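You operate a simulated robot arm through the tools that you are given. There is no shell and no other tool. Be economical: measure what you need, move in short steps, check, and stop when the job is done.

The job below is to be done with a simulated robot arm. You get a single attempt, and the scene is never put back.

TASK
Put the grey cable coil from the green top on the wooden top. Count the tagged tubes on the green top, then put as many of the short tubes from the green top on top of the broad ring. Press the reset button two times. Open the oven lid. The order is free.
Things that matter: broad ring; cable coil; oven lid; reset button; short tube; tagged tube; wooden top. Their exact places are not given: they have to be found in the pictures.

The check looks at the end state, three seconds after you hand in, the way a careful person would. Anything else that was tipped, shoved, dropped, spilled or broken makes it a failure. Lids that push on must go on centred and level and be pressed home; caps that screw on are set level and turned clockwise until they are tight.

THE ROBOT
A 6-joint arm with a fingered hand on a trunk, on a base that drives. Base frame: it is fixed to the floor where the robot stands at the start and does not move with it; the origin is under the middle of the robot, x ahead of it, y to its left, z up. Units: m, rad, N and s.
With the tool pointing down near the work surface it reaches from about 0.24 to 0.5 m from the robot's upright axis, wherever it stands. Its first joint turns from -2.897 to 2.897 rad. Places, roughly: broad ring (20x20x4 cm) [0.3, 0, 0.8]; cable coil [0.5, 0, 0.75]; oven lid [2.3, -7.3, 0.8]; reset button [2.5, -0.5, 0.8]; short tube [0.75, -0.25, 0.75]; tagged tube [1, 0, 0.75]; wooden top [-1, 3.6, 0.8]. Payload 2.3 kg.
Tool frame: the origin (TCP) lies between the finger pads and is the grasp point; the fingertips stand 0.022 m ahead of it; z points along the fingers, y is the line along which they close. Largest opening 0.112 m; the body of the gripper starts 0.06 m behind the TCP. The gripper is a hand of 3 fingers: y runs from the thumb to the fingers, the wrist lies at [0, 0, -0.218] in the tool frame, and closing takes about 1.5 s.
Orientation is that of the tool frame in the base frame, as a unit quaternion [w, x, y, z]. With the fingers straight down and closing along the base's y, the tool's x points along the base's -x, its y along +y and its z along -z.

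THE INTERFACE
- The arm moves only by the tool drive_tool. Its argument "commands" is a list of rows, each a list of 6 numbers: the shift along the base's x, y, z in m, then the turn, a rotation vector about the base's x, y, z in rad. In form: [[x, y, z, wx, wy, wz], ...]. A call has 1 to 8 rows; each row shifts and turns the commanded pose from where the row before left it. "grip" is the finger opening in m, from 0 to 0.112, set as the call begins (left out, the last holds). Each row takes 0.2 s and may step no farther than 0.05 m and 0.15 rad from the row before; otherwise, or with a gripper value out of range, the whole call is refused. A pose out of reach is approached as far as the arm can. The call stops where the force on the tool passes 40 N (or 10 N more than at its start, if that is more) or the arm is blocked; 0.2 s more then pass. Each finger travels about 0.072 m/s and halts on what it meets, pressing with about 29 N; the grip force reading is that of the motor and also rises with nothing between the fingers. The clock runs only during rows and for 0.2 s after the last one: add rows that do not move to give the fingers time. It gives the time, the measured TCP pose, the force on the tool (base axes), the opening and the grip force at its end, in the units of the frame above (readings bear some noise), with the torque about the TCP (base axes, N m) and any sound that the robot's microphone picked up.
- Cameras (640 x 400 px; columns grow to the right, rows downward): "scene" is now at [-0.0012, 0.1237, 1.5054]; the picture's right is [-0.32, -0.95, 0.00], its down [-0.86, 0.29, -0.43] and it looks along [0.41, -0.14, -0.90] (base axes); focal length 278 px, centre (320, 200). "wrist" rides on the gripper at [0.066, 0.003, -0.08] in the tool frame; the picture's right is [-0.05, 1.00, 0.00], its down [-0.77, -0.04, -0.64] and it looks along [-0.64, -0.03, 0.77] (tool axes); focal length 275 px, centre (320, 200).
- capture(camera): a new picture of that camera. It takes no simulated time.
- slide_trunk(by): slides the trunk up (or, below 0, down) by that many m; the arm and the scene camera ride with it, the base frame stays. It gives what a move gives, with no picture.
- drive_base(legs): drives the robot by 1 to 6 legs, each [ahead, left, turn to the left] in m, m and rad, along the robot's own axes; the way and the turn of a leg run together, so that a leg with both is an arc; at most 1.5 m and 3.142 rad a leg. The arm and the cameras ride along, it lands a little off, and it stops where it bumps. It gives what a move gives.
- curl_fingers(finger1, finger2, thumb_bend): sets how far each is bent, from 0 (flat) to 100 (curled in); at 30 the hand is open as for a grip, at 70 the pads meet at the TCP. One left out holds its place. A second passes; each finger stops where it meets its share of the squeeze, and holds until it gets a number again. A gripper value or a shape takes the hand back. It gives what a move gives, with no picture; readings hold the bend of each and the force on the fingers (four entries, about 0 where the hand has none), thumb and palm.
- set_grasp(shape): the hand has 3 fingers and takes this shape, open, in about a second: jaw (thumb against the fingers, like two jaws); tri (thumb and two fingers); tip (a fingertip pinch); poke (one finger out to press); point (the index stretched); flat (the hand flat); cup (the hand cupped); fist (a fist). The gripper value then closes the fingers along that shape, each until it touches; the sizes above hold for jaw. It gives what a move gives, with no picture.
- aim_head(pan, tilt): turns the head with the scene camera to pan (to the left, within 2.705 rad either way) and tilt (down, from -0.506 to 1.204), counted from straight ahead of the robot. It gives what a move gives.
- point_at(camera, pixels): for up to 12 pixels [column, row] of the newest picture of that camera ("zoom" is the newest enlarged one), the place [x, y, z] in the base frame of the surface seen there, good to about 0.002 m. It takes no simulated time.
- zoom(camera, box): a new picture of the part [left, top, right, bottom] of that camera's present view, enlarged. It takes no simulated time.
- hand_in(): hands the job in; it is judged then, once.

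Go step by step. Measure first, check grasps and placings, and put right what went wrong. The budget is 110 turns and 78 pictures, counting those below and the enlarged ones. Unless the task says otherwise, let go and move clear before handing in, and close with one line.

The tools are called by a JSON object that holds its "fn" and its "kwargs". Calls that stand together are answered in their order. drive_tool: Moves the arm, as the interface text tells. Its arguments: {"type":"object","properties":{"commands":{"type":"array","items":{"type":"array","items":{"type":"number"}}},"grip":{"type":"number"}},"required":["commands"]} The other tools are called the same way: slide_trunk (by) slides the trunk up or down; set_grasp (shape) gives the hand a shape; curl_fingers (finger1, finger2, thumb_bend) moves the fingers one by one; drive_base (legs) drives the base; aim_head (pan, tilt) turns the head that bears the scene camera; capture (camera) takes a picture; point_at (camera, pixels) gives the place of the surface under pixels of a picture; zoom (camera, box) takes an enlarged picture of a part of a camera's view; hand_in () hands the job in.

At the start:

```text
clock: 0.0
tcp_pos: [0.312, -0.0578, 1.0112]
ee_rot: [0.0, -0.001, 1.0, 0.0]
wrist_force: [0.0, -0.4, -0.1]
wrist_torque: [-0.03, 0.02, -0.02]
finger_gap: 0.1119
grip_force: 0.0
shape: jaw
bend: [30.0, 30.0, 30.0]
finger forces: [0.1, 0.0, 0.0, 0.1, 0.0, 0.0]
trunk travel left (down, up): [-0.45, 0.14]
robot x, y, heading: [-0.0003, 0.0001, -0.001]
head pan, tilt: [-0.323, 1.126]
```

scene: 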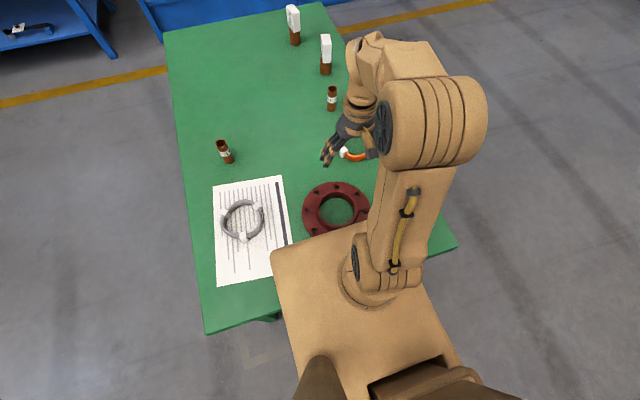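
wrist: 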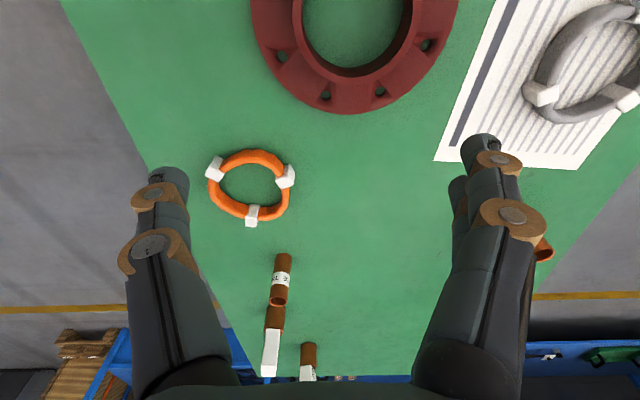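

The scene shows a green table with a grey coil (240,220), an orange coil, a red ring (337,210), two brown tubes without tall white tags (225,150; 331,98) and two with white tags (294,20; 326,55). I look closer and measure.

{"fn": "zoom", "kwargs": {"camera": "scene", "box": [160, 0, 400, 170]}}

{"fn": "point_at", "kwargs": {"camera": "scene", "pixels": [[240, 205], [243, 239], [225, 218], [263, 208], [303, 210], [337, 184], [331, 90], [222, 143], [326, 40], [293, 10], [170, 33], [207, 330]]}}

{"fn": "aim_head", "kwargs": {"pan": 0.3, "tilt": 0.6}}

```text
2.35 times, centred on (280, 85) of scene
```

zoom: 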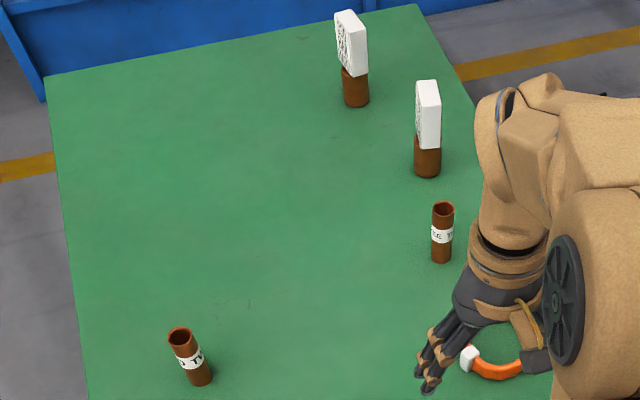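

```text
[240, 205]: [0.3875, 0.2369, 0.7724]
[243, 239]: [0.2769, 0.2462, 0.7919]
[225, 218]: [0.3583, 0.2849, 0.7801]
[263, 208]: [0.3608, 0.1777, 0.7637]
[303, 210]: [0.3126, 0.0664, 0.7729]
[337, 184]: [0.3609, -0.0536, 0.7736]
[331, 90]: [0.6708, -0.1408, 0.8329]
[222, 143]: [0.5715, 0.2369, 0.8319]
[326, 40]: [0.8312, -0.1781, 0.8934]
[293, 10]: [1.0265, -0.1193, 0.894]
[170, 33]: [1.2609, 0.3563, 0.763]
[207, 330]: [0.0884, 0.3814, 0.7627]
```

```text
clock: 1.0
tcp_pos: [0.3131, -0.0566, 1.0135]
ee_rot: [0.001, 0.0, 1.0, 0.0]
wrist_force: [-0.3, -0.1, 0.6]
wrist_torque: [0.0, -0.02, 0.01]
finger_gap: 0.112
grip_force: 0.0
shape: jaw
bend: [30.0, 30.0, 30.0]
finger forces: [0.0, 0.1, 0.0, 0.0, 0.0, 0.0]
trunk travel left (down, up): [-0.45, 0.14]
robot x, y, heading: [0.0009, -0.0022, 0.002]
head pan, tilt: [0.3, 0.6]
```

Two tagged tubes and two short tubes are visible so far, with the table top at z≈0.763. The arm hides the right part of the table, so I look around there.

{"fn": "capture", "kwargs": {"camera": "scene"}}

{"fn": "aim_head", "kwargs": {"pan": -0.5, "tilt": 0.6}}

{"fn": "capture", "kwargs": {"camera": "scene"}}

```text
74 pictures are left
```

scene: 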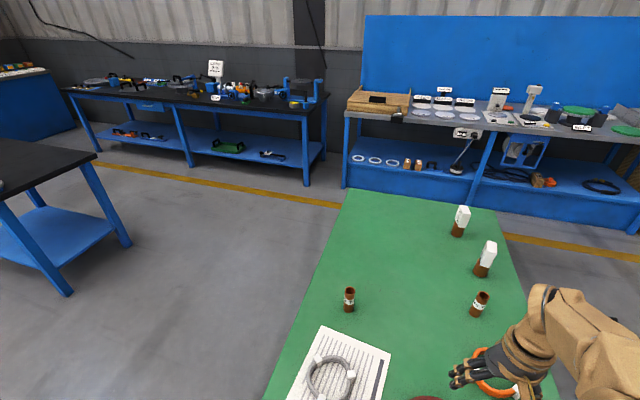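

```text
clock: 2.1
tcp_pos: [0.3116, -0.0563, 1.0115]
ee_rot: [0.0, 0.0, 1.0, 0.001]
wrist_force: [0.6, -0.9, -0.3]
wrist_torque: [0.04, 0.02, -0.02]
finger_gap: 0.1119
grip_force: 0.0
shape: jaw
bend: [30.0, 30.0, 30.0]
finger forces: [0.1, 0.0, 0.1, 0.0, 0.1, 0.0]
trunk travel left (down, up): [-0.45, 0.14]
robot x, y, heading: [0.0013, -0.0014, 0.001]
head pan, tilt: [-0.499, 0.6]
```

```text
73 pictures are left
```

scene: 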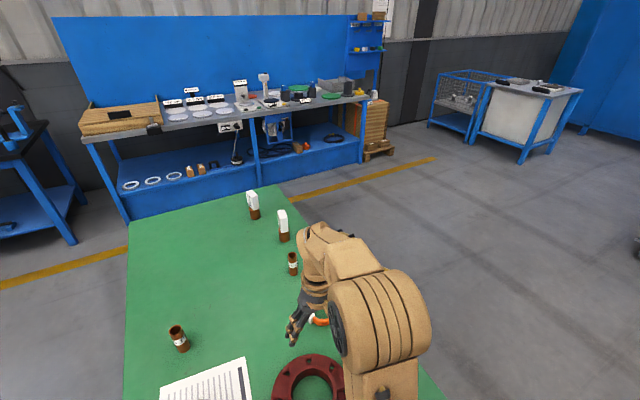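

Two tagged and two short tubes are seen from here. I zoom on the bench ahead to find the button and read labels.

{"fn": "zoom", "kwargs": {"camera": "scene", "box": [80, 70, 240, 170]}}

{"fn": "zoom", "kwargs": {"camera": "scene", "box": [220, 60, 380, 160]}}

{"fn": "aim_head", "kwargs": {"pan": 1.9, "tilt": 0.5}}

{"fn": "capture", "kwargs": {"camera": "scene"}}

{"fn": "aim_head", "kwargs": {"pan": -1.3, "tilt": 0.4}}

{"fn": "capture", "kwargs": {"camera": "scene"}}

```text
4.00 times, centred on (160, 120) of scene
```

zoom: 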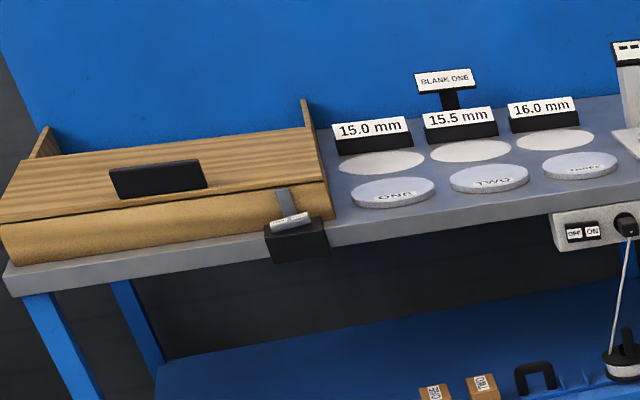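

```text
4.00 times, centred on (300, 110) of scene
```

zoom: 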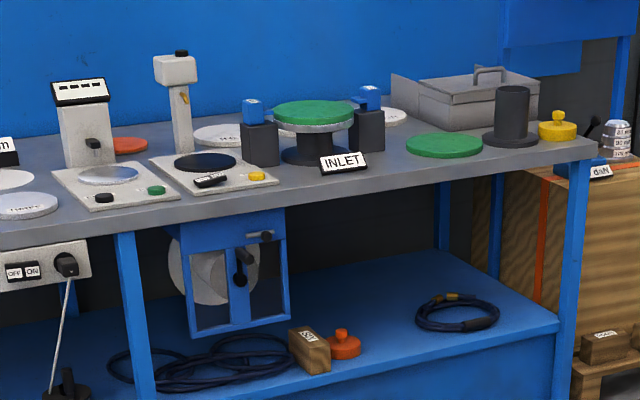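

```text
clock: 4.3
tcp_pos: [0.3112, -0.0576, 1.0135]
ee_rot: [0.0, 0.0, 1.0, 0.0]
wrist_force: [0.4, 1.2, -0.9]
wrist_torque: [0.03, 0.0, -0.02]
finger_gap: 0.1121
grip_force: 0.1
shape: jaw
bend: [30.0, 30.0, 30.0]
finger forces: [0.1, 0.0, 0.0, 0.1, 0.1, 0.1]
trunk travel left (down, up): [-0.45, 0.14]
robot x, y, heading: [0.0014, -0.0026, 0.0]
head pan, tilt: [1.901, 0.499]
```

```text
70 pictures are left
```

scene: 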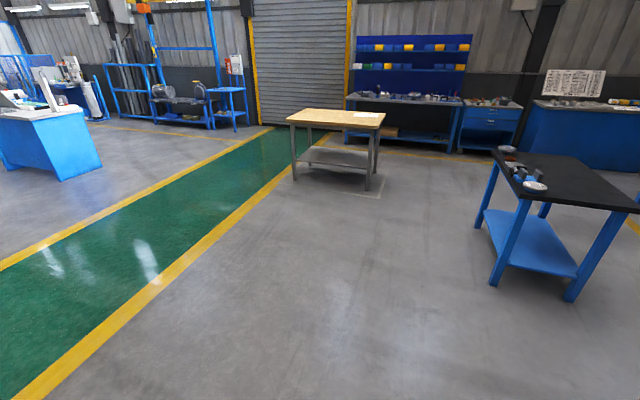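

```text
clock: 7.1
tcp_pos: [0.3107, -0.057, 1.0124]
ee_rot: [0.0, 0.0, 1.0, -0.001]
wrist_force: [-0.7, -0.5, 0.4]
wrist_torque: [-0.01, 0.02, 0.0]
finger_gap: 0.112
grip_force: 0.0
shape: jaw
bend: [30.0, 30.0, 30.0]
finger forces: [0.0, 0.0, 0.1, 0.0, 0.1, 0.1]
trunk travel left (down, up): [-0.45, 0.14]
robot x, y, heading: [-0.0019, 0.0019, 0.005]
head pan, tilt: [-1.3, 0.4]
```

```text
69 pictures are left
```

scene: 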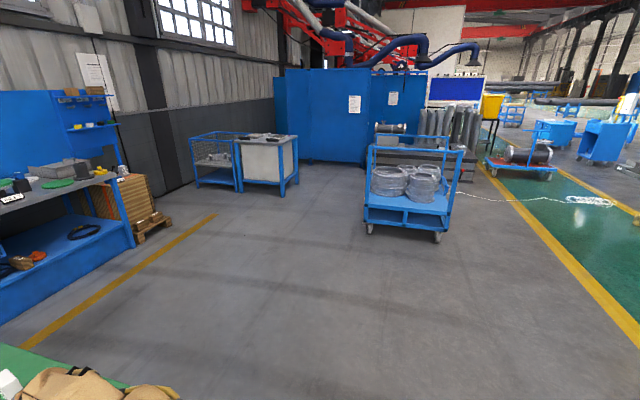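

The oven isn't visible yet. The wooden top stands behind-left at (352,118) in the pan 1.9 view. I look down ahead to see how the robot stands against the table and measure the ring, coil and tubes.

{"fn": "aim_head", "kwargs": {"pan": 0.4, "tilt": 1.2}}

{"fn": "capture", "kwargs": {"camera": "scene"}}

{"fn": "point_at", "kwargs": {"camera": "wrist", "pixels": [[281, 262], [281, 300], [540, 250], [327, 95], [282, 57], [330, 75], [345, 105], [480, 20], [255, 20], [245, 155], [540, 95], [625, 95]]}}

```text
clock: 8.8
tcp_pos: [0.3118, -0.057, 1.0123]
ee_rot: [0.001, 0.0, 1.0, 0.001]
wrist_force: [-0.1, 0.4, -0.6]
wrist_torque: [-0.03, 0.0, 0.03]
finger_gap: 0.1119
grip_force: 0.0
shape: jaw
bend: [30.0, 30.0, 30.0]
finger forces: [0.1, 0.0, 0.1, 0.1, 0.0, 0.1]
trunk travel left (down, up): [-0.45, 0.14]
robot x, y, heading: [-0.0025, 0.0006, -0.003]
head pan, tilt: [0.4, 1.201]
```

```text
68 pictures are left
```

scene: 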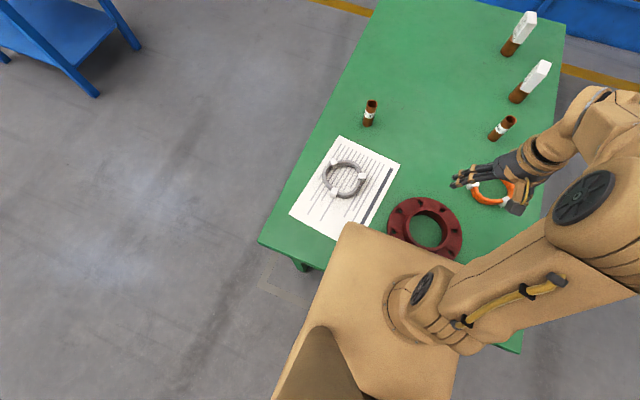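

```text
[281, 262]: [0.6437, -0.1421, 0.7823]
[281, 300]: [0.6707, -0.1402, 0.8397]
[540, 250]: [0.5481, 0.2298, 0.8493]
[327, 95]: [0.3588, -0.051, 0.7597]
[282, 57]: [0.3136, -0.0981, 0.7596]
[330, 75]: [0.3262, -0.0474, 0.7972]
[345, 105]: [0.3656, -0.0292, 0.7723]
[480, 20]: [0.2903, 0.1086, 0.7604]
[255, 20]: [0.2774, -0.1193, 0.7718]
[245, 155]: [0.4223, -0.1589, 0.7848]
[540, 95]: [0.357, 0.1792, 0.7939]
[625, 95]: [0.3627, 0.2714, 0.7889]
```

I measure the plate of the robot body, the ring profile and the table edges to know clearances.

{"fn": "point_at", "kwargs": {"camera": "scene", "pixels": [[345, 230], [300, 350], [380, 240], [262, 240], [310, 265], [520, 350], [404, 203], [392, 220], [410, 225], [443, 215], [505, 55], [300, 280]]}}

{"fn": "zoom", "kwargs": {"camera": "scene", "box": [290, 140, 530, 280]}}

```text
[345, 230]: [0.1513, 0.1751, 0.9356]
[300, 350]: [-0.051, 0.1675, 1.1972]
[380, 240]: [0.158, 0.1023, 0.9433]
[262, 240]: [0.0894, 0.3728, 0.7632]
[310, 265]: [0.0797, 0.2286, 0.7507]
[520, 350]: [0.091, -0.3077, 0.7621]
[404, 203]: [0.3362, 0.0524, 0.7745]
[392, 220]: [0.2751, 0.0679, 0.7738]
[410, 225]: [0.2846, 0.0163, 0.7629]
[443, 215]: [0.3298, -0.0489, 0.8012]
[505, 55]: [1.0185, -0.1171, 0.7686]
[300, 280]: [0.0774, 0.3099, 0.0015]
```

```text
2.67 times, centred on (410, 210) of scene
```

zoom: 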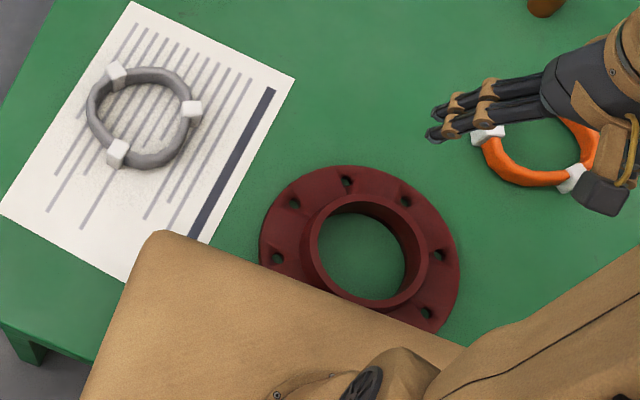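

The ring is a flange: plate top at z≈0.774 with a neck up to 0.80. I measure the coil's strands and clips, and the ring's neck, on the enlarged picture.

{"fn": "point_at", "kwargs": {"camera": "zoom", "pixels": [[140, 74], [180, 85], [92, 110], [115, 72], [190, 110], [118, 152], [150, 162], [185, 138], [140, 120], [101, 138], [172, 72], [184, 90]]}}

{"fn": "point_at", "kwargs": {"camera": "zoom", "pixels": [[305, 230], [318, 230], [335, 166], [357, 196], [357, 206], [420, 230], [458, 250], [410, 310], [262, 240], [376, 182], [325, 180], [450, 275]]}}

```text
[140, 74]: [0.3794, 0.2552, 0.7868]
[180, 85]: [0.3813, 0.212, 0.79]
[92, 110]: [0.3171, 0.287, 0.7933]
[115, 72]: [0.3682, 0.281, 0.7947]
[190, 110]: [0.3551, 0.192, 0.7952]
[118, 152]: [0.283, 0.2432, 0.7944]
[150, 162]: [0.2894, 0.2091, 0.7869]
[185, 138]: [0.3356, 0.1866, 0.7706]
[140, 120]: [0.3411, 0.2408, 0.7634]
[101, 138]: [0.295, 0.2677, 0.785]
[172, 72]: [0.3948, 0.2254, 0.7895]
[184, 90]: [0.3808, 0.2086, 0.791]
```

```text
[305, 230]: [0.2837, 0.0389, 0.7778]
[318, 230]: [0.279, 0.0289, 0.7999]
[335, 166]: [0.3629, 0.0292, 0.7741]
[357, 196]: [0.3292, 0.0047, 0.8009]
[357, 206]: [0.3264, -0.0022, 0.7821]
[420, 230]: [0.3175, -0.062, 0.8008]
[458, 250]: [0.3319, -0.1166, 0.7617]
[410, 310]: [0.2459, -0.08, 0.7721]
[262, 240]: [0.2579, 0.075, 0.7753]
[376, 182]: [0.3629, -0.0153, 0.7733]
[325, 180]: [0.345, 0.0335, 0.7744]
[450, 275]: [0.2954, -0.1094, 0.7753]
```

The coil's centre is near (0.335,0.239), strand radius ≈0.052, top z≈0.793; the free strand at (0.315,0.286) lies between two clips. I move above it, turning 0.4 rad, with a 0.06 opening.

{"fn": "drive_tool", "kwargs": {"commands": [[0, 0.049, 0, 0, 0, 0.1], [0, 0.049, 0, 0, 0, 0.1], [0, 0.049, 0, 0, 0, 0.1], [0, 0.049, 0, 0, 0, 0.1], [0, 0.049, 0, 0, 0, 0], [0.003, 0.049, 0, 0, 0, 0], [0, 0.049, -0.04, 0, 0, 0], [0, 0, -0.05, 0, 0, 0]], "grip": 0.062}}

{"fn": "capture", "kwargs": {"camera": "scene"}}

```text
refused: row 7 steps farther than a row can; nothing moved
```

```text
66 pictures are left
```

scene: 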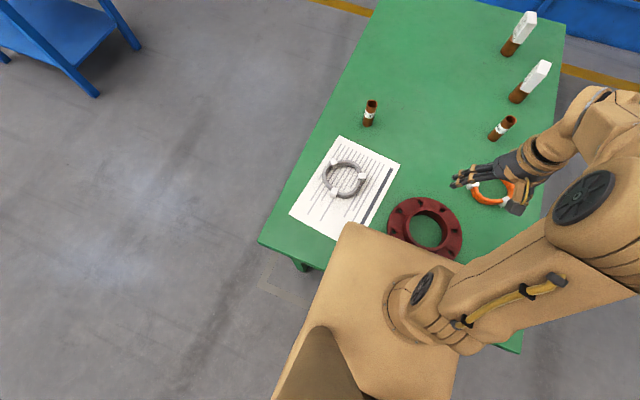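

The call was refused because row 7 stepped too far; I split it.

{"fn": "drive_tool", "kwargs": {"commands": [[0, 0.049, 0, 0, 0, 0.1], [0, 0.049, 0, 0, 0, 0.1], [0, 0.049, 0, 0, 0, 0.1], [0, 0.049, 0, 0, 0, 0.1], [0, 0.049, 0, 0, 0, 0], [0.003, 0.049, 0, 0, 0, 0], [0, 0.049, 0, 0, 0, 0], [0, 0, -0.05, 0, 0, 0]], "grip": 0.062}}

{"fn": "drive_tool", "kwargs": {"commands": [[0, 0, -0.04, 0, 0, 0], [0, 0, -0.04, 0, 0, 0], [0, 0, 0, 0, 0, 0]]}}

{"fn": "zoom", "kwargs": {"camera": "scene", "box": [260, 100, 480, 240]}}

{"fn": "capture", "kwargs": {"camera": "wrist"}}

```text
clock: 10.6
tcp_pos: [0.3176, 0.288, 0.9614]
ee_rot: [0.0, -0.199, 0.98, 0.0]
wrist_force: [0.8, -0.1, 0.3]
wrist_torque: [0.0, 0.03, -0.01]
finger_gap: 0.0623
grip_force: 0.0
shape: jaw
bend: [72.0, 72.0, 70.0]
finger forces: [0.0, 0.0, 0.1, 0.1, 0.1, 0.0]
trunk travel left (down, up): [-0.45, 0.14]
robot x, y, heading: [0.0006, 0.0006, -0.002]
head pan, tilt: [0.4, 1.201]
```

```text
clock: 11.4
tcp_pos: [0.316, 0.2869, 0.8794]
ee_rot: [0.0, -0.198, 0.98, 0.0]
wrist_force: [0.2, 0.3, 0.3]
wrist_torque: [-0.02, 0.03, 0.01]
finger_gap: 0.0625
grip_force: 0.1
shape: jaw
bend: [72.0, 72.0, 70.0]
finger forces: [0.0, 0.0, 0.0, 0.1, 0.0, 0.0]
trunk travel left (down, up): [-0.45, 0.14]
robot x, y, heading: [0.0035, -0.0015, 0.0]
head pan, tilt: [0.4, 1.201]
```

```text
2.86 times, centred on (370, 170) of scene
```

zoom: 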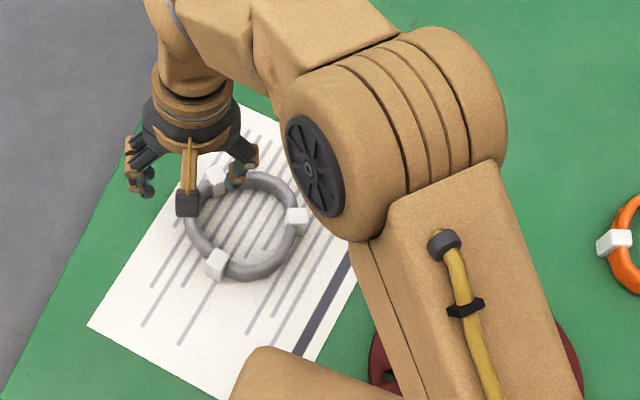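

```text
64 pictures are left
```

wrist: 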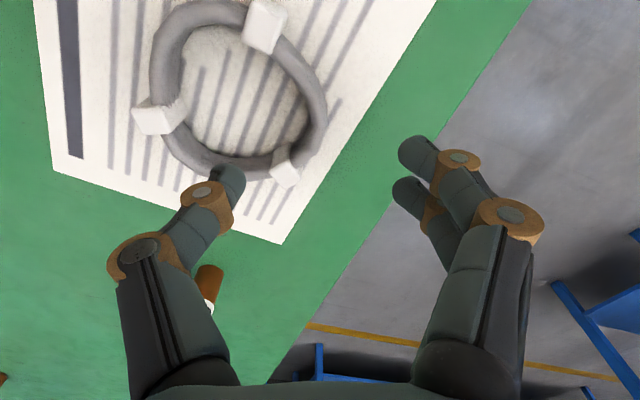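

In the wrist view the projected grasp point (~320,108) lies on the free strand. I descend to z≈0.788 and close.

{"fn": "drive_tool", "kwargs": {"commands": [[0, 0, -0.04, 0, 0, 0], [0, 0, -0.03, 0, 0, 0], [0, 0, -0.02, 0, 0, 0]]}}

{"fn": "drive_tool", "kwargs": {"commands": [[0, 0, 0, 0, 0, 0], [0, 0, 0, 0, 0, 0], [0, 0, 0, 0, 0, 0], [0, 0, 0, 0, 0, 0], [0, 0, 0, 0, 0, 0]], "grip": 0.0}}

{"fn": "drive_tool", "kwargs": {"commands": [[0, 0, 0.04, 0, 0, 0], [0, 0, 0.04, 0, 0, 0], [0, 0, 0.04, 0, 0, 0], [0, 0, 0.04, 0, 0, 0]]}}

{"fn": "capture", "kwargs": {"camera": "wrist"}}

```text
clock: 12.2
tcp_pos: [0.3153, 0.289, 0.7909]
ee_rot: [0.0, -0.197, 0.98, 0.001]
wrist_force: [0.4, 0.0, -0.2]
wrist_torque: [0.0, 0.02, -0.03]
finger_gap: 0.0625
grip_force: 0.0
shape: jaw
bend: [72.0, 72.0, 70.0]
finger forces: [0.1, 0.0, 0.0, 0.0, 0.0, 0.0]
trunk travel left (down, up): [-0.45, 0.14]
robot x, y, heading: [0.0015, 0.0007, -0.001]
head pan, tilt: [0.4, 1.201]
```

```text
clock: 13.4
tcp_pos: [0.3157, 0.2871, 0.7904]
ee_rot: [0.0, -0.199, 0.98, 0.0]
wrist_force: [-0.1, -0.2, -0.4]
wrist_torque: [0.04, 0.01, -0.02]
finger_gap: 0.0105
grip_force: 29.0
shape: jaw
bend: [71.0, 71.0, 70.0]
finger forces: [12.6, 13.3, 0.0, 0.0, 25.0, 0.0]
trunk travel left (down, up): [-0.45, 0.14]
robot x, y, heading: [-0.0015, 0.0018, 0.001]
head pan, tilt: [0.4, 1.201]
```

```text
clock: 14.4
tcp_pos: [0.3124, 0.2876, 0.954]
ee_rot: [0.0, -0.198, 0.98, 0.0]
wrist_force: [1.3, 0.3, -1.8]
wrist_torque: [0.11, 0.04, 0.0]
finger_gap: 0.0104
grip_force: 28.6
shape: jaw
bend: [71.0, 71.0, 70.0]
finger forces: [13.0, 13.9, 0.0, 0.0, 25.8, 0.0]
trunk travel left (down, up): [-0.45, 0.14]
robot x, y, heading: [0.0038, -0.004, 0.003]
head pan, tilt: [0.4, 1.201]
```

```text
63 pictures are left
```

wrist: 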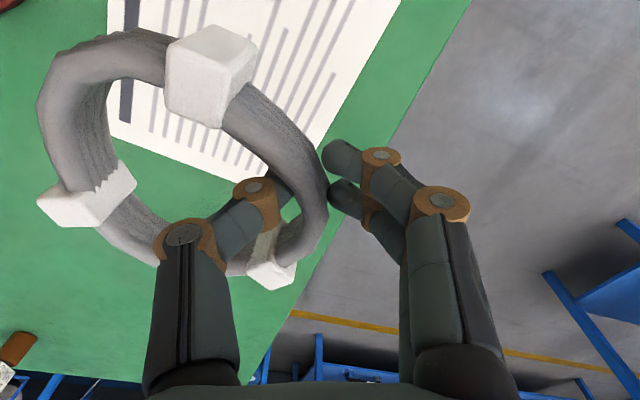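

The coil is held (grip 28.6 N, gap 0.0104). I back away from the table, then look at the green top and at the wooden top.

{"fn": "drive_base", "kwargs": {"legs": [[-0.7, 0, 0]]}}

{"fn": "aim_head", "kwargs": {"pan": -0.1, "tilt": 0.75}}

{"fn": "capture", "kwargs": {"camera": "scene"}}

{"fn": "aim_head", "kwargs": {"pan": 1.6, "tilt": 0.4}}

{"fn": "capture", "kwargs": {"camera": "scene"}}

```text
clock: 18.2
tcp_pos: [-0.3853, 0.288, 0.9531]
ee_rot: [-0.002, -0.198, 0.98, 0.0]
wrist_force: [-0.7, 0.3, -2.4]
wrist_torque: [0.14, 0.07, -0.02]
finger_gap: 0.0105
grip_force: 28.9
shape: jaw
bend: [71.0, 71.0, 70.0]
finger forces: [13.0, 13.9, 0.0, 0.1, 25.8, 0.0]
trunk travel left (down, up): [-0.45, 0.14]
robot x, y, heading: [-0.6957, 0.0018, -0.002]
head pan, tilt: [0.4, 1.201]
```

```text
clock: 19.2
tcp_pos: [-0.3843, 0.2879, 0.9519]
ee_rot: [0.0, -0.198, 0.98, 0.0]
wrist_force: [-1.2, 0.0, -2.0]
wrist_torque: [0.11, 0.06, 0.01]
finger_gap: 0.0106
grip_force: 29.4
shape: jaw
bend: [71.0, 71.0, 70.0]
finger forces: [12.9, 13.9, 0.0, 0.0, 25.8, 0.0]
trunk travel left (down, up): [-0.45, 0.14]
robot x, y, heading: [-0.6985, -0.0021, 0.001]
head pan, tilt: [-0.099, 0.75]
```

```text
62 pictures are left
```

scene: 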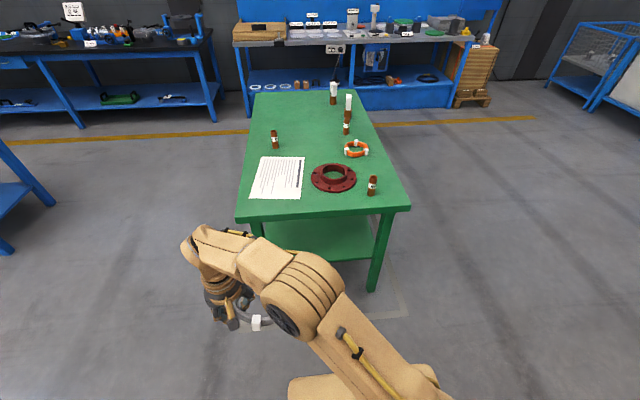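

```text
clock: 20.9
tcp_pos: [-0.3841, 0.2886, 0.9521]
ee_rot: [0.0, -0.199, 0.98, 0.0]
wrist_force: [-1.0, -0.1, -2.0]
wrist_torque: [0.11, 0.09, 0.03]
finger_gap: 0.0108
grip_force: 28.7
shape: jaw
bend: [71.0, 71.0, 70.0]
finger forces: [13.0, 13.9, 0.0, 0.0, 25.7, 0.1]
trunk travel left (down, up): [-0.45, 0.14]
robot x, y, heading: [-0.7002, 0.0005, 0.001]
head pan, tilt: [1.6, 0.4]
```

```text
61 pictures are left
```

scene: 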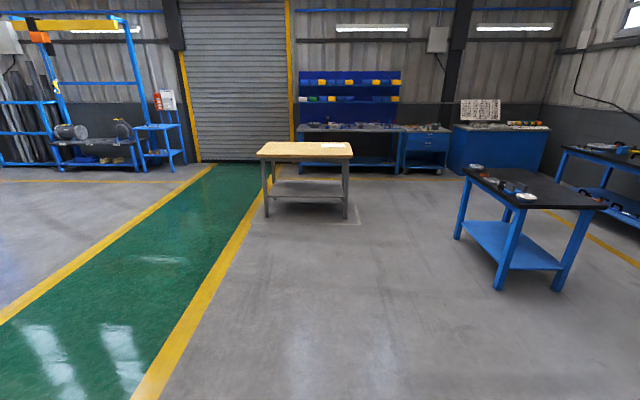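

A third short tube shows at (372,186), previously hidden; still two tagged ones, so two of three short tubes go on the ring. Now I measure the wooden top.

{"fn": "point_at", "kwargs": {"camera": "scene", "pixels": [[259, 156], [350, 157], [268, 144], [350, 144], [305, 150], [325, 146], [285, 152], [264, 215], [347, 217], [465, 175], [440, 220]]}}

{"fn": "zoom", "kwargs": {"camera": "scene", "box": [240, 110, 370, 230]}}

```text
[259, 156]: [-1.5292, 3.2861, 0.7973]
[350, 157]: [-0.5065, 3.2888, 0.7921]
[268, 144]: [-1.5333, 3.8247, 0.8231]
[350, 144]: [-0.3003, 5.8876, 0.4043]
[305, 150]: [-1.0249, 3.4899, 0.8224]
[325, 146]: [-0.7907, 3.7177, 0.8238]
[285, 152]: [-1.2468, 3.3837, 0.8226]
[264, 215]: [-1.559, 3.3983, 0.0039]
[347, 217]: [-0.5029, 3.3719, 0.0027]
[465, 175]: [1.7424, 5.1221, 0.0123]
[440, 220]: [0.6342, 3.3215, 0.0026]
```

```text
3.33 times, centred on (305, 170) of scene
```

zoom: 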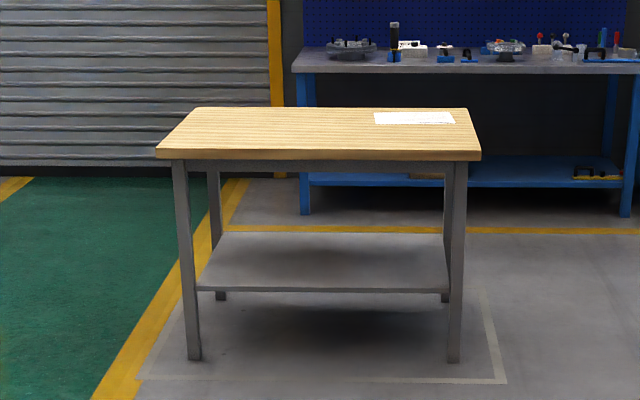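

The wooden top is at z≈0.823, front edge y≈3.28, x from -1.53 to -0.5, with only a sheet at its far right. I drive in front of it.

{"fn": "drive_base", "kwargs": {"legs": [[0, 0, 1.571], [1.45, 0.25, 0], [1.4, 0, 0]]}}

{"fn": "aim_head", "kwargs": {"pan": 0.2, "tilt": 0.9}}

{"fn": "capture", "kwargs": {"camera": "scene"}}

```text
clock: 38.7
tcp_pos: [-1.2905, 3.1627, 0.9528]
ee_rot: [0.0, 0.839, -0.545, 0.0]
wrist_force: [-0.6, 0.9, -2.5]
wrist_torque: [-0.09, 0.08, -0.02]
finger_gap: 0.0105
grip_force: 28.8
shape: jaw
bend: [71.0, 71.0, 70.0]
finger forces: [12.9, 13.7, 0.1, 0.0, 25.5, 0.1]
trunk travel left (down, up): [-0.45, 0.14]
robot x, y, heading: [-0.9947, 2.8541, 1.592]
head pan, tilt: [1.6, 0.4]
```

```text
clock: 40.2
tcp_pos: [-1.2896, 3.1631, 0.9538]
ee_rot: [0.0, 0.839, -0.544, 0.0]
wrist_force: [0.0, -0.2, -3.4]
wrist_torque: [-0.08, 0.1, 0.02]
finger_gap: 0.0105
grip_force: 29.1
shape: jaw
bend: [71.0, 71.0, 70.0]
finger forces: [12.9, 13.7, 0.0, 0.1, 25.5, 0.0]
trunk travel left (down, up): [-0.45, 0.14]
robot x, y, heading: [-0.9973, 2.8559, 1.588]
head pan, tilt: [0.201, 0.901]
```

```text
59 pictures are left
```

scene: 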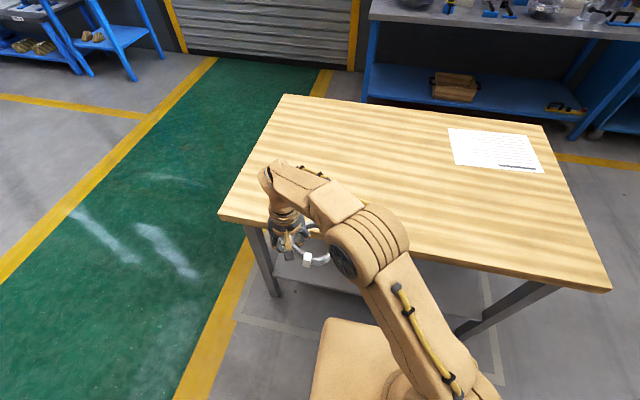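

The way is clear; I go ahead 0.2 m so the hand stands over the top, then shift it inward.

{"fn": "drive_base", "kwargs": {"legs": [[0.2, 0, 0]]}}

{"fn": "drive_tool", "kwargs": {"commands": [[0.04, 0.02, 0, 0, 0, 0], [0.04, 0.03, 0, 0, 0, 0], [0.04, 0.03, 0, 0, 0, 0], [0.03, 0.02, -0.02, 0, 0, 0], [0, 0, -0.03, 0, 0, 0], [0, 0, -0.025, 0, 0, 0], [0, 0, 0, 0, 0, 0]]}}

{"fn": "zoom", "kwargs": {"camera": "scene", "box": [200, 100, 420, 270]}}

```text
clock: 41.8
tcp_pos: [-1.2935, 3.3668, 0.953]
ee_rot: [0.0, 0.839, -0.545, 0.0]
wrist_force: [-0.2, 0.0, -2.9]
wrist_torque: [-0.08, 0.12, -0.03]
finger_gap: 0.0105
grip_force: 28.7
shape: jaw
bend: [71.0, 71.0, 70.0]
finger forces: [13.1, 13.7, 0.0, 0.1, 25.6, 0.0]
trunk travel left (down, up): [-0.45, 0.14]
robot x, y, heading: [-1.001, 3.0632, 1.589]
head pan, tilt: [0.201, 0.901]
```

```text
clock: 43.4
tcp_pos: [-1.1435, 3.4671, 0.8768]
ee_rot: [0.0, 0.839, -0.544, 0.0]
wrist_force: [-1.0, 0.2, -2.1]
wrist_torque: [-0.07, 0.11, -0.04]
finger_gap: 0.0105
grip_force: 29.0
shape: jaw
bend: [72.0, 71.0, 70.0]
finger forces: [13.1, 13.7, 0.1, 0.0, 25.8, 0.0]
trunk travel left (down, up): [-0.45, 0.14]
robot x, y, heading: [-0.9979, 3.0598, 1.592]
head pan, tilt: [0.201, 0.901]
```

```text
2.35 times, centred on (310, 185) of scene
```

zoom: 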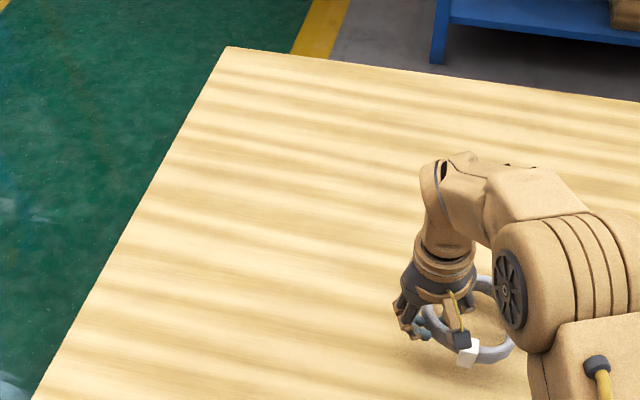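

I lower the last 2.5 cm in small steps and open.

{"fn": "drive_tool", "kwargs": {"commands": [[0, 0, -0.01, 0, 0, 0], [0, 0, -0.008, 0, 0, 0], [0, 0, -0.006, 0, 0, 0], [0, 0, 0, 0, 0, 0]]}}

{"fn": "drive_tool", "kwargs": {"commands": [[0, 0, 0, 0, 0, 0], [0, 0, 0, 0, 0, 0], [0, 0, 0, 0, 0, 0], [0, 0, 0, 0, 0, 0]], "grip": 0.062}}

{"fn": "drive_tool", "kwargs": {"commands": [[0, 0, 0.04, 0, 0, 0], [0, 0, 0.04, 0, 0, 0], [0, 0, 0.04, 0, 0, 0]]}}

{"fn": "capture", "kwargs": {"camera": "wrist"}}

```text
clock: 44.4
tcp_pos: [-1.1441, 3.4665, 0.854]
ee_rot: [0.0, 0.839, -0.544, 0.0]
wrist_force: [-0.6, -0.5, -0.4]
wrist_torque: [0.08, -0.03, 0.01]
finger_gap: 0.0106
grip_force: 28.8
shape: jaw
bend: [71.0, 71.0, 70.0]
finger forces: [12.3, 14.5, 0.1, 0.0, 25.6, 0.1]
trunk travel left (down, up): [-0.45, 0.14]
robot x, y, heading: [-1.0023, 3.0564, 1.591]
head pan, tilt: [0.201, 0.901]
```

```text
clock: 45.4
tcp_pos: [-1.1432, 3.4671, 0.8529]
ee_rot: [0.0, 0.839, -0.545, 0.0]
wrist_force: [-1.0, 0.5, 0.2]
wrist_torque: [-0.02, 0.0, -0.02]
finger_gap: 0.0614
grip_force: 0.1
shape: jaw
bend: [72.0, 72.0, 70.0]
finger forces: [0.1, 0.0, 0.0, 0.0, 0.0, 0.0]
trunk travel left (down, up): [-0.45, 0.14]
robot x, y, heading: [-0.9975, 3.0583, 1.592]
head pan, tilt: [0.201, 0.901]
```

```text
clock: 46.2
tcp_pos: [-1.1448, 3.4672, 0.9718]
ee_rot: [0.0, 0.839, -0.544, 0.0]
wrist_force: [0.5, -0.3, 0.3]
wrist_torque: [0.01, 0.02, 0.02]
finger_gap: 0.0616
grip_force: 0.1
shape: jaw
bend: [72.0, 72.0, 70.0]
finger forces: [0.0, 0.0, 0.0, 0.0, 0.0, 0.0]
trunk travel left (down, up): [-0.45, 0.14]
robot x, y, heading: [-1.0038, 3.0547, 1.589]
head pan, tilt: [0.201, 0.901]
```

```text
57 pictures are left
```

wrist: 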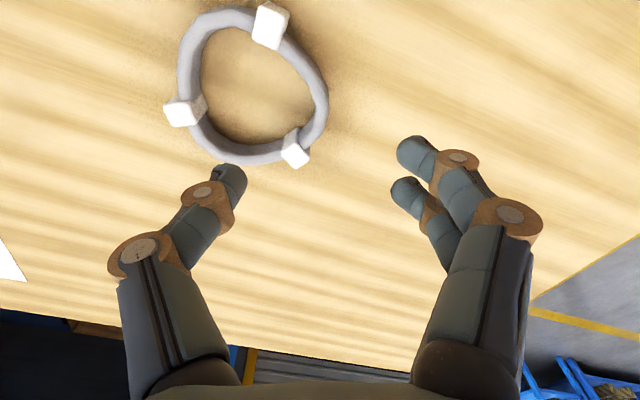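

The coil lies flat on the wooden top. I drive back and go to the left side of the green table, facing it, stopping short to check.

{"fn": "drive_base", "kwargs": {"legs": [[-0.4, 0, 0], [0, 0, -3.141], [0.9, 0.6, 0], [0.7, 0.6, 0]]}}

{"fn": "aim_head", "kwargs": {"pan": 0.0, "tilt": 1.0}}

{"fn": "capture", "kwargs": {"camera": "scene"}}

```text
clock: 65.6
tcp_pos: [0.4078, 0.6937, 0.9723]
ee_rot: [0.0, 0.541, 0.841, 0.0]
wrist_force: [-0.7, -0.6, 0.4]
wrist_torque: [0.03, -0.03, 0.0]
finger_gap: 0.0616
grip_force: 0.1
shape: jaw
bend: [72.0, 72.0, 70.0]
finger forces: [0.0, 0.0, 0.1, 0.0, 0.0, 0.2]
trunk travel left (down, up): [-0.45, 0.14]
robot x, y, heading: [0.2607, 1.0987, -1.546]
head pan, tilt: [0.201, 0.901]
```

```text
clock: 66.3
tcp_pos: [0.4081, 0.6927, 0.9717]
ee_rot: [0.0, 0.541, 0.841, 0.0]
wrist_force: [1.0, -0.1, 0.0]
wrist_torque: [0.0, 0.04, 0.01]
finger_gap: 0.0615
grip_force: 0.1
shape: jaw
bend: [72.0, 72.0, 70.0]
finger forces: [0.0, 0.0, 0.1, 0.0, 0.0, 0.0]
trunk travel left (down, up): [-0.45, 0.14]
robot x, y, heading: [0.2572, 1.1042, -1.542]
head pan, tilt: [0.0, 1.0]
```

```text
56 pictures are left
```

scene: 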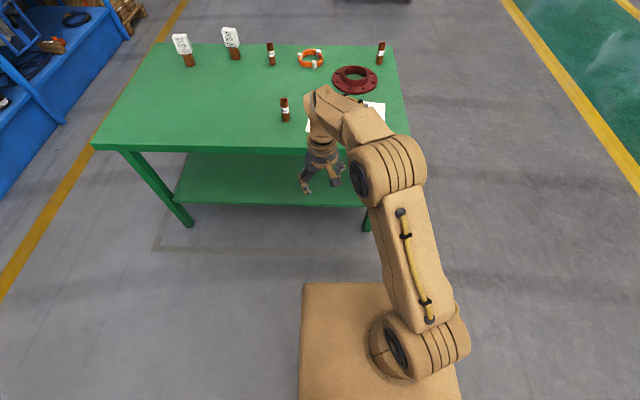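

Path is clear; I advance 0.55 m to the table's side.

{"fn": "drive_base", "kwargs": {"legs": [[0.55, 0, -0.025]]}}

{"fn": "aim_head", "kwargs": {"pan": 0.1, "tilt": 1.1}}

{"fn": "capture", "kwargs": {"camera": "scene"}}

{"fn": "capture", "kwargs": {"camera": "wrist"}}

```text
clock: 69.5
tcp_pos: [0.4045, 0.1428, 0.9721]
ee_rot: [0.0, 0.553, 0.833, 0.0]
wrist_force: [0.4, -0.2, -0.3]
wrist_torque: [0.03, -0.01, 0.0]
finger_gap: 0.0617
grip_force: 0.0
shape: jaw
bend: [72.0, 72.0, 70.0]
finger forces: [0.0, 0.0, 0.0, 0.1, 0.0, 0.1]
trunk travel left (down, up): [-0.45, 0.14]
robot x, y, heading: [0.2662, 0.5556, -1.57]
head pan, tilt: [0.0, 1.0]
```

```text
clock: 70.2
tcp_pos: [0.4051, 0.143, 0.9724]
ee_rot: [0.0, 0.553, 0.833, 0.0]
wrist_force: [-0.3, 0.0, 0.5]
wrist_torque: [-0.02, 0.0, -0.02]
finger_gap: 0.0618
grip_force: 0.1
shape: jaw
bend: [72.0, 72.0, 70.0]
finger forces: [0.1, 0.0, 0.0, 0.1, 0.1, 0.0]
trunk travel left (down, up): [-0.45, 0.14]
robot x, y, heading: [0.2664, 0.5505, -1.572]
head pan, tilt: [0.099, 1.1]
```

```text
55 pictures are left
```

scene: 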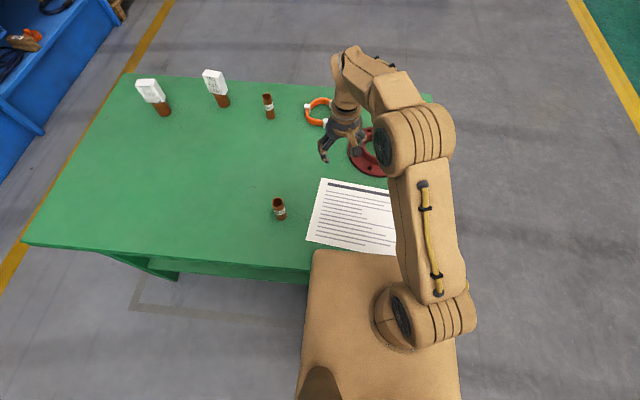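

```text
54 pictures are left
```

wrist: 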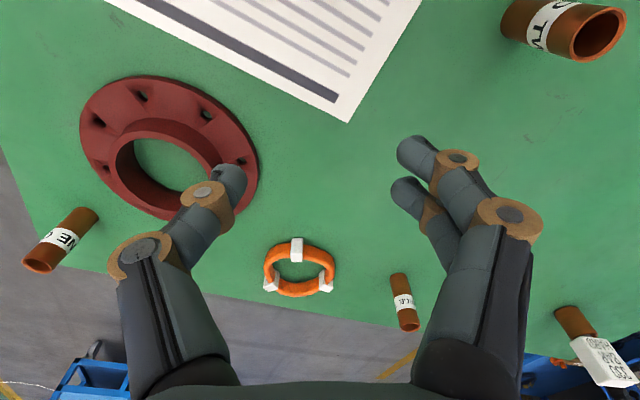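

Both pictures show the ring and tubes well; I measure the ring rims in the wrist picture and the tube at (278,208) in the scene picture.

{"fn": "point_at", "kwargs": {"camera": "wrist", "pixels": [[82, 110], [150, 76], [230, 115], [257, 180], [110, 195], [113, 155], [160, 118], [215, 150], [118, 165], [160, 140], [75, 225], [45, 262]]}}

{"fn": "point_at", "kwargs": {"camera": "wrist", "pixels": [[99, 121], [141, 97], [207, 113], [242, 162], [135, 128], [170, 100], [120, 110], [225, 140], [600, 5], [575, 45], [620, 20], [525, 25]]}}

{"fn": "zoom", "kwargs": {"camera": "scene", "box": [238, 180, 318, 230]}}

{"fn": "point_at", "kwargs": {"camera": "zoom", "pixels": [[286, 170], [358, 170], [320, 145], [320, 190], [340, 215], [385, 310], [340, 310], [300, 240]]}}

```text
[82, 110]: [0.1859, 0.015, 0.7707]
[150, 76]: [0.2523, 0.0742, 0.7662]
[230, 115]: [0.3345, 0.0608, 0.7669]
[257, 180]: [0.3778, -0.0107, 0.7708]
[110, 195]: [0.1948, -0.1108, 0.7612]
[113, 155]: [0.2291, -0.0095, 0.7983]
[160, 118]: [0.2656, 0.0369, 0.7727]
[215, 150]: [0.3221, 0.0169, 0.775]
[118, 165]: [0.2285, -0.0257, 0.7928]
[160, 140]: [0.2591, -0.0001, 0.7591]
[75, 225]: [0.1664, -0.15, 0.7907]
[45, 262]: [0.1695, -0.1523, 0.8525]
```

```text
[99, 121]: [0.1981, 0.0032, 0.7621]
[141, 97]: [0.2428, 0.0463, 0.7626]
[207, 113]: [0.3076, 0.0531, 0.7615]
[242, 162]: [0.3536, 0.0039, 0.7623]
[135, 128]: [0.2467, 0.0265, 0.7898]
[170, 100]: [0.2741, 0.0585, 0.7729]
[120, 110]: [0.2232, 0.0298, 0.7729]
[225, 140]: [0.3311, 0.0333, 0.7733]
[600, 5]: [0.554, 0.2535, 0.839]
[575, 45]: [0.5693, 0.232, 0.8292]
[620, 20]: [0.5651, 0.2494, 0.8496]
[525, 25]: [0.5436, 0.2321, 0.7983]
```

```text
8.00 times, centred on (278, 205) of scene
```

zoom: 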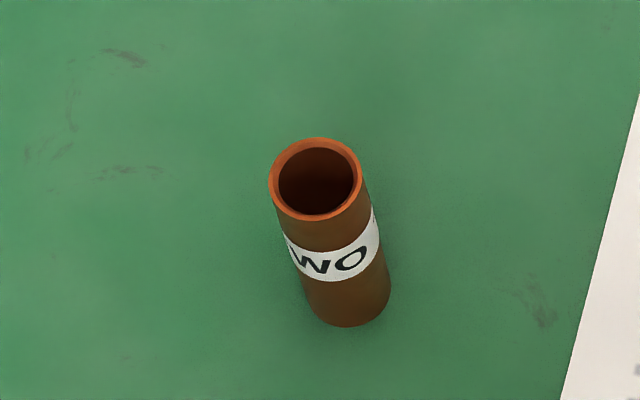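

```text
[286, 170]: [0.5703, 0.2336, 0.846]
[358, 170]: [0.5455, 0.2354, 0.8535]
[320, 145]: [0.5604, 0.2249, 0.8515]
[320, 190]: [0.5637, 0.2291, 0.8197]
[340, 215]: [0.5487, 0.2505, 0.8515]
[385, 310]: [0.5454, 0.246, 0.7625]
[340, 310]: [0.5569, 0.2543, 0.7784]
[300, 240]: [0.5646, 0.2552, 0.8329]
```

Tube TWO stands at about (0.558,0.239), 3 cm wide, top z 0.853; the ring centre is about (0.280,-0.026) with flat flange between radius 0.062 and 0.10 and bolt holes at 22.5°+45°k, so (0.280,0.055) is a clear spot. I inch forward 4 cm and go over the tube.

{"fn": "drive_base", "kwargs": {"legs": [[0.04, 0, 0]]}}

{"fn": "drive_tool", "kwargs": {"commands": [[0.04, 0.03, 0, 0, 0, 0], [0.04, 0.03, 0, 0, 0, 0], [0.04, 0.03, 0, 0, 0, 0], [0.03, 0.03, 0, 0, 0, 0], [0, 0, 0, 0, 0, 0]], "grip": 0.075}}

```text
clock: 71.2
tcp_pos: [0.3873, 0.1243, 0.9723]
ee_rot: [0.0, 0.574, 0.819, 0.0]
wrist_force: [-0.1, 0.5, -0.8]
wrist_torque: [-0.02, 0.01, -0.03]
finger_gap: 0.0611
grip_force: 0.0
shape: jaw
bend: [72.0, 72.0, 70.0]
finger forces: [0.1, 0.1, 0.0, 0.0, 0.0, 0.0]
trunk travel left (down, up): [-0.45, 0.14]
robot x, y, heading: [0.2716, 0.5406, -1.628]
head pan, tilt: [0.099, 1.1]
stopped in leg 1: the robot was blocked; the commanded pose is now the measured one
```

```text
clock: 72.4
tcp_pos: [0.5391, 0.2438, 0.972]
ee_rot: [0.001, 0.574, 0.819, 0.0]
wrist_force: [-0.1, -0.1, 0.2]
wrist_torque: [-0.01, 0.02, -0.02]
finger_gap: 0.0748
grip_force: 0.0
shape: jaw
bend: [69.0, 69.0, 66.0]
finger forces: [0.1, 0.0, 0.0, 0.0, 0.1, 0.0]
trunk travel left (down, up): [-0.45, 0.14]
robot x, y, heading: [0.2714, 0.5407, -1.621]
head pan, tilt: [0.099, 1.1]
```

The base bumped after 1.5 cm and turned slightly; I check that nothing on the table moved.

{"fn": "drive_base", "kwargs": {"legs": [[-0.02, 0, 0]]}}

{"fn": "capture", "kwargs": {"camera": "scene"}}

{"fn": "capture", "kwargs": {"camera": "wrist"}}

```text
clock: 73.2
tcp_pos: [0.5405, 0.2643, 0.9711]
ee_rot: [0.0, 0.574, 0.819, 0.0]
wrist_force: [0.4, -0.1, 0.0]
wrist_torque: [0.0, -0.01, 0.01]
finger_gap: 0.0747
grip_force: 0.0
shape: jaw
bend: [69.0, 69.0, 66.0]
finger forces: [0.0, 0.0, 0.1, 0.0, 0.0, 0.1]
trunk travel left (down, up): [-0.45, 0.14]
robot x, y, heading: [0.2719, 0.5609, -1.622]
head pan, tilt: [0.099, 1.1]
```

```text
52 pictures are left
```

scene: 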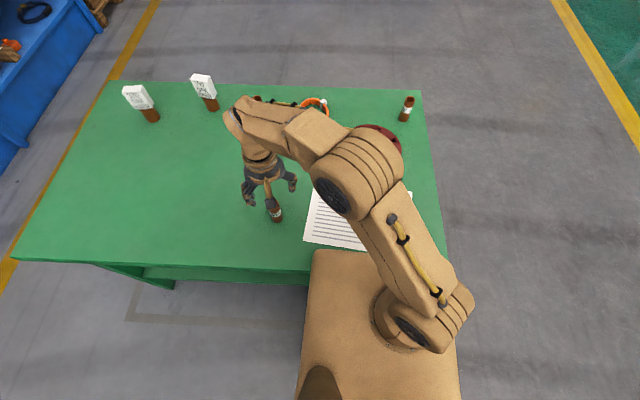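

```text
51 pictures are left
```

wrist: 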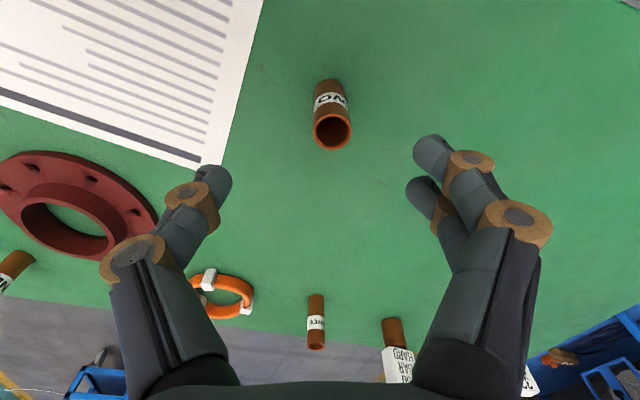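

Everything stands undisturbed. I measure the tube rim and ring again from this wrist view.

{"fn": "point_at", "kwargs": {"camera": "wrist", "pixels": [[315, 130], [350, 130], [332, 115], [332, 148], [332, 98], [30, 165], [92, 180], [137, 210], [10, 150], [78, 158], [150, 215], [130, 190]]}}

```text
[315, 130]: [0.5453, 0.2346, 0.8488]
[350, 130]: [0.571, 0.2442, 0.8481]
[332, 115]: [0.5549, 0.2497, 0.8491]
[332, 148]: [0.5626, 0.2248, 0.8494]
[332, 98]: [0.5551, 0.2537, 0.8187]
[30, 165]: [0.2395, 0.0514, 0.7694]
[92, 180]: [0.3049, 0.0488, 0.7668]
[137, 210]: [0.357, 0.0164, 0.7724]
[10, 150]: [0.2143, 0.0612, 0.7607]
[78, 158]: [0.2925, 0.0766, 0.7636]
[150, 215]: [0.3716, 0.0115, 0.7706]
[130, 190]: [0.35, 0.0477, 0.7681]
```

The tube centre is (0.558,0.238), top 0.849. I line up, descend to z≈0.832 and close.

{"fn": "drive_tool", "kwargs": {"commands": [[0.0175, -0.0262, 0, 0, 0, 0], [0, 0, -0.04, 0, 0, 0], [0, 0, -0.04, 0, 0, 0], [0, 0, -0.04, 0, 0, 0], [0, 0, -0.019, 0, 0, 0], [0, 0, 0, 0, 0, 0]]}}

{"fn": "drive_tool", "kwargs": {"commands": [[0, 0, 0, 0, 0, 0], [0, 0, 0, 0, 0, 0], [0, 0, 0, 0, 0, 0], [0, 0, 0, 0, 0, 0], [0, 0, 0, 0, 0, 0]], "grip": 0.0}}

{"fn": "drive_tool", "kwargs": {"commands": [[0, 0, 0.03, 0, 0, 0], [0, 0, 0.03, 0, 0, 0], [0, 0, 0.03, 0, 0, 0]]}}

{"fn": "capture", "kwargs": {"camera": "wrist"}}

```text
clock: 74.5
tcp_pos: [0.5578, 0.2374, 0.8312]
ee_rot: [0.0, 0.574, 0.819, 0.0]
wrist_force: [0.3, -0.3, -0.3]
wrist_torque: [-0.02, 0.04, 0.0]
finger_gap: 0.0747
grip_force: 0.1
shape: jaw
bend: [69.0, 69.0, 66.0]
finger forces: [0.0, 0.1, 0.0, 0.0, 0.0, 0.0]
trunk travel left (down, up): [-0.45, 0.14]
robot x, y, heading: [0.2693, 0.5617, -1.628]
head pan, tilt: [0.099, 1.1]
```

```text
clock: 75.8
tcp_pos: [0.5583, 0.2388, 0.8318]
ee_rot: [0.0, 0.574, 0.819, 0.0]
wrist_force: [-0.6, 0.0, -0.7]
wrist_torque: [-0.02, 0.01, 0.06]
finger_gap: 0.0225
grip_force: 29.1
shape: jaw
bend: [73.0, 73.0, 70.0]
finger forces: [13.1, 13.7, 0.0, 0.0, 25.9, 0.0]
trunk travel left (down, up): [-0.45, 0.14]
robot x, y, heading: [0.2733, 0.5631, -1.623]
head pan, tilt: [0.099, 1.1]
```

```text
clock: 76.5
tcp_pos: [0.559, 0.2366, 0.9213]
ee_rot: [0.0, 0.575, 0.818, 0.0]
wrist_force: [0.3, 0.1, -1.7]
wrist_torque: [0.03, -0.03, 0.0]
finger_gap: 0.0223
grip_force: 28.5
shape: jaw
bend: [73.0, 73.0, 70.0]
finger forces: [13.0, 13.9, 0.0, 0.1, 26.1, 0.0]
trunk travel left (down, up): [-0.45, 0.14]
robot x, y, heading: [0.2749, 0.5587, -1.62]
head pan, tilt: [0.099, 1.1]
```

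```text
50 pictures are left
```

wrist: 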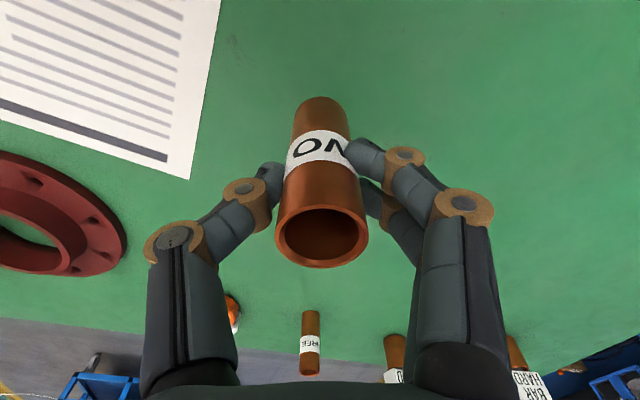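

The tube hangs upright in the hand. I carry it towards (0.280,0.056) at height.

{"fn": "drive_tool", "kwargs": {"commands": [[-0.04, -0.026, 0, 0, 0, 0], [-0.04, -0.026, 0, 0, 0, 0], [-0.04, -0.026, 0, 0, 0, 0], [-0.04, -0.026, 0, 0, 0, 0], [-0.04, -0.026, 0, 0, 0, 0], [-0.04, -0.026, 0, 0, 0, 0], [-0.038, -0.025, 0, 0, 0, 0], [0, 0, 0, 0, 0, 0]]}}

{"fn": "capture", "kwargs": {"camera": "wrist"}}

{"fn": "capture", "kwargs": {"camera": "scene"}}

```text
clock: 78.3
tcp_pos: [0.2812, 0.0616, 0.9217]
ee_rot: [-0.001, 0.574, 0.819, 0.001]
wrist_force: [-0.2, -0.1, -2.3]
wrist_torque: [-0.03, 0.0, -0.01]
finger_gap: 0.0221
grip_force: 29.1
shape: jaw
bend: [73.0, 73.0, 70.0]
finger forces: [13.5, 14.4, 0.0, 0.1, 26.2, 0.0]
out of reach, approached as far as the arm can: row 7
trunk travel left (down, up): [-0.45, 0.14]
robot x, y, heading: [0.2743, 0.5635, -1.622]
head pan, tilt: [0.099, 1.1]
```

```text
49 pictures are left
```

wrist: 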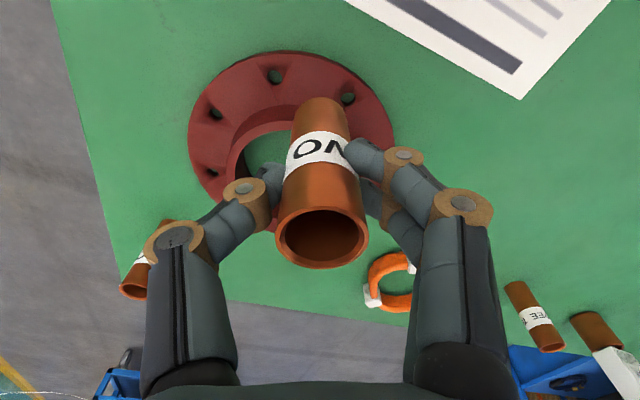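

```text
48 pictures are left
```

scene: 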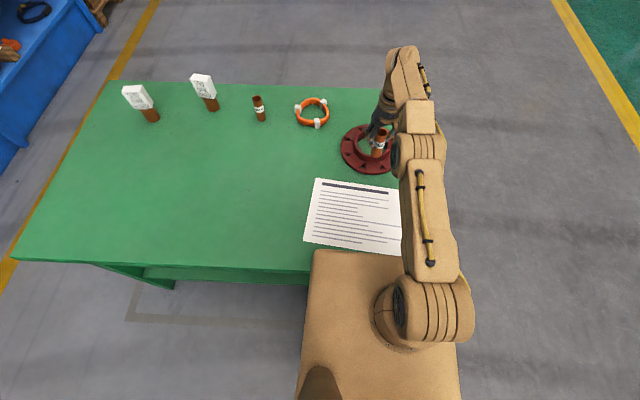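

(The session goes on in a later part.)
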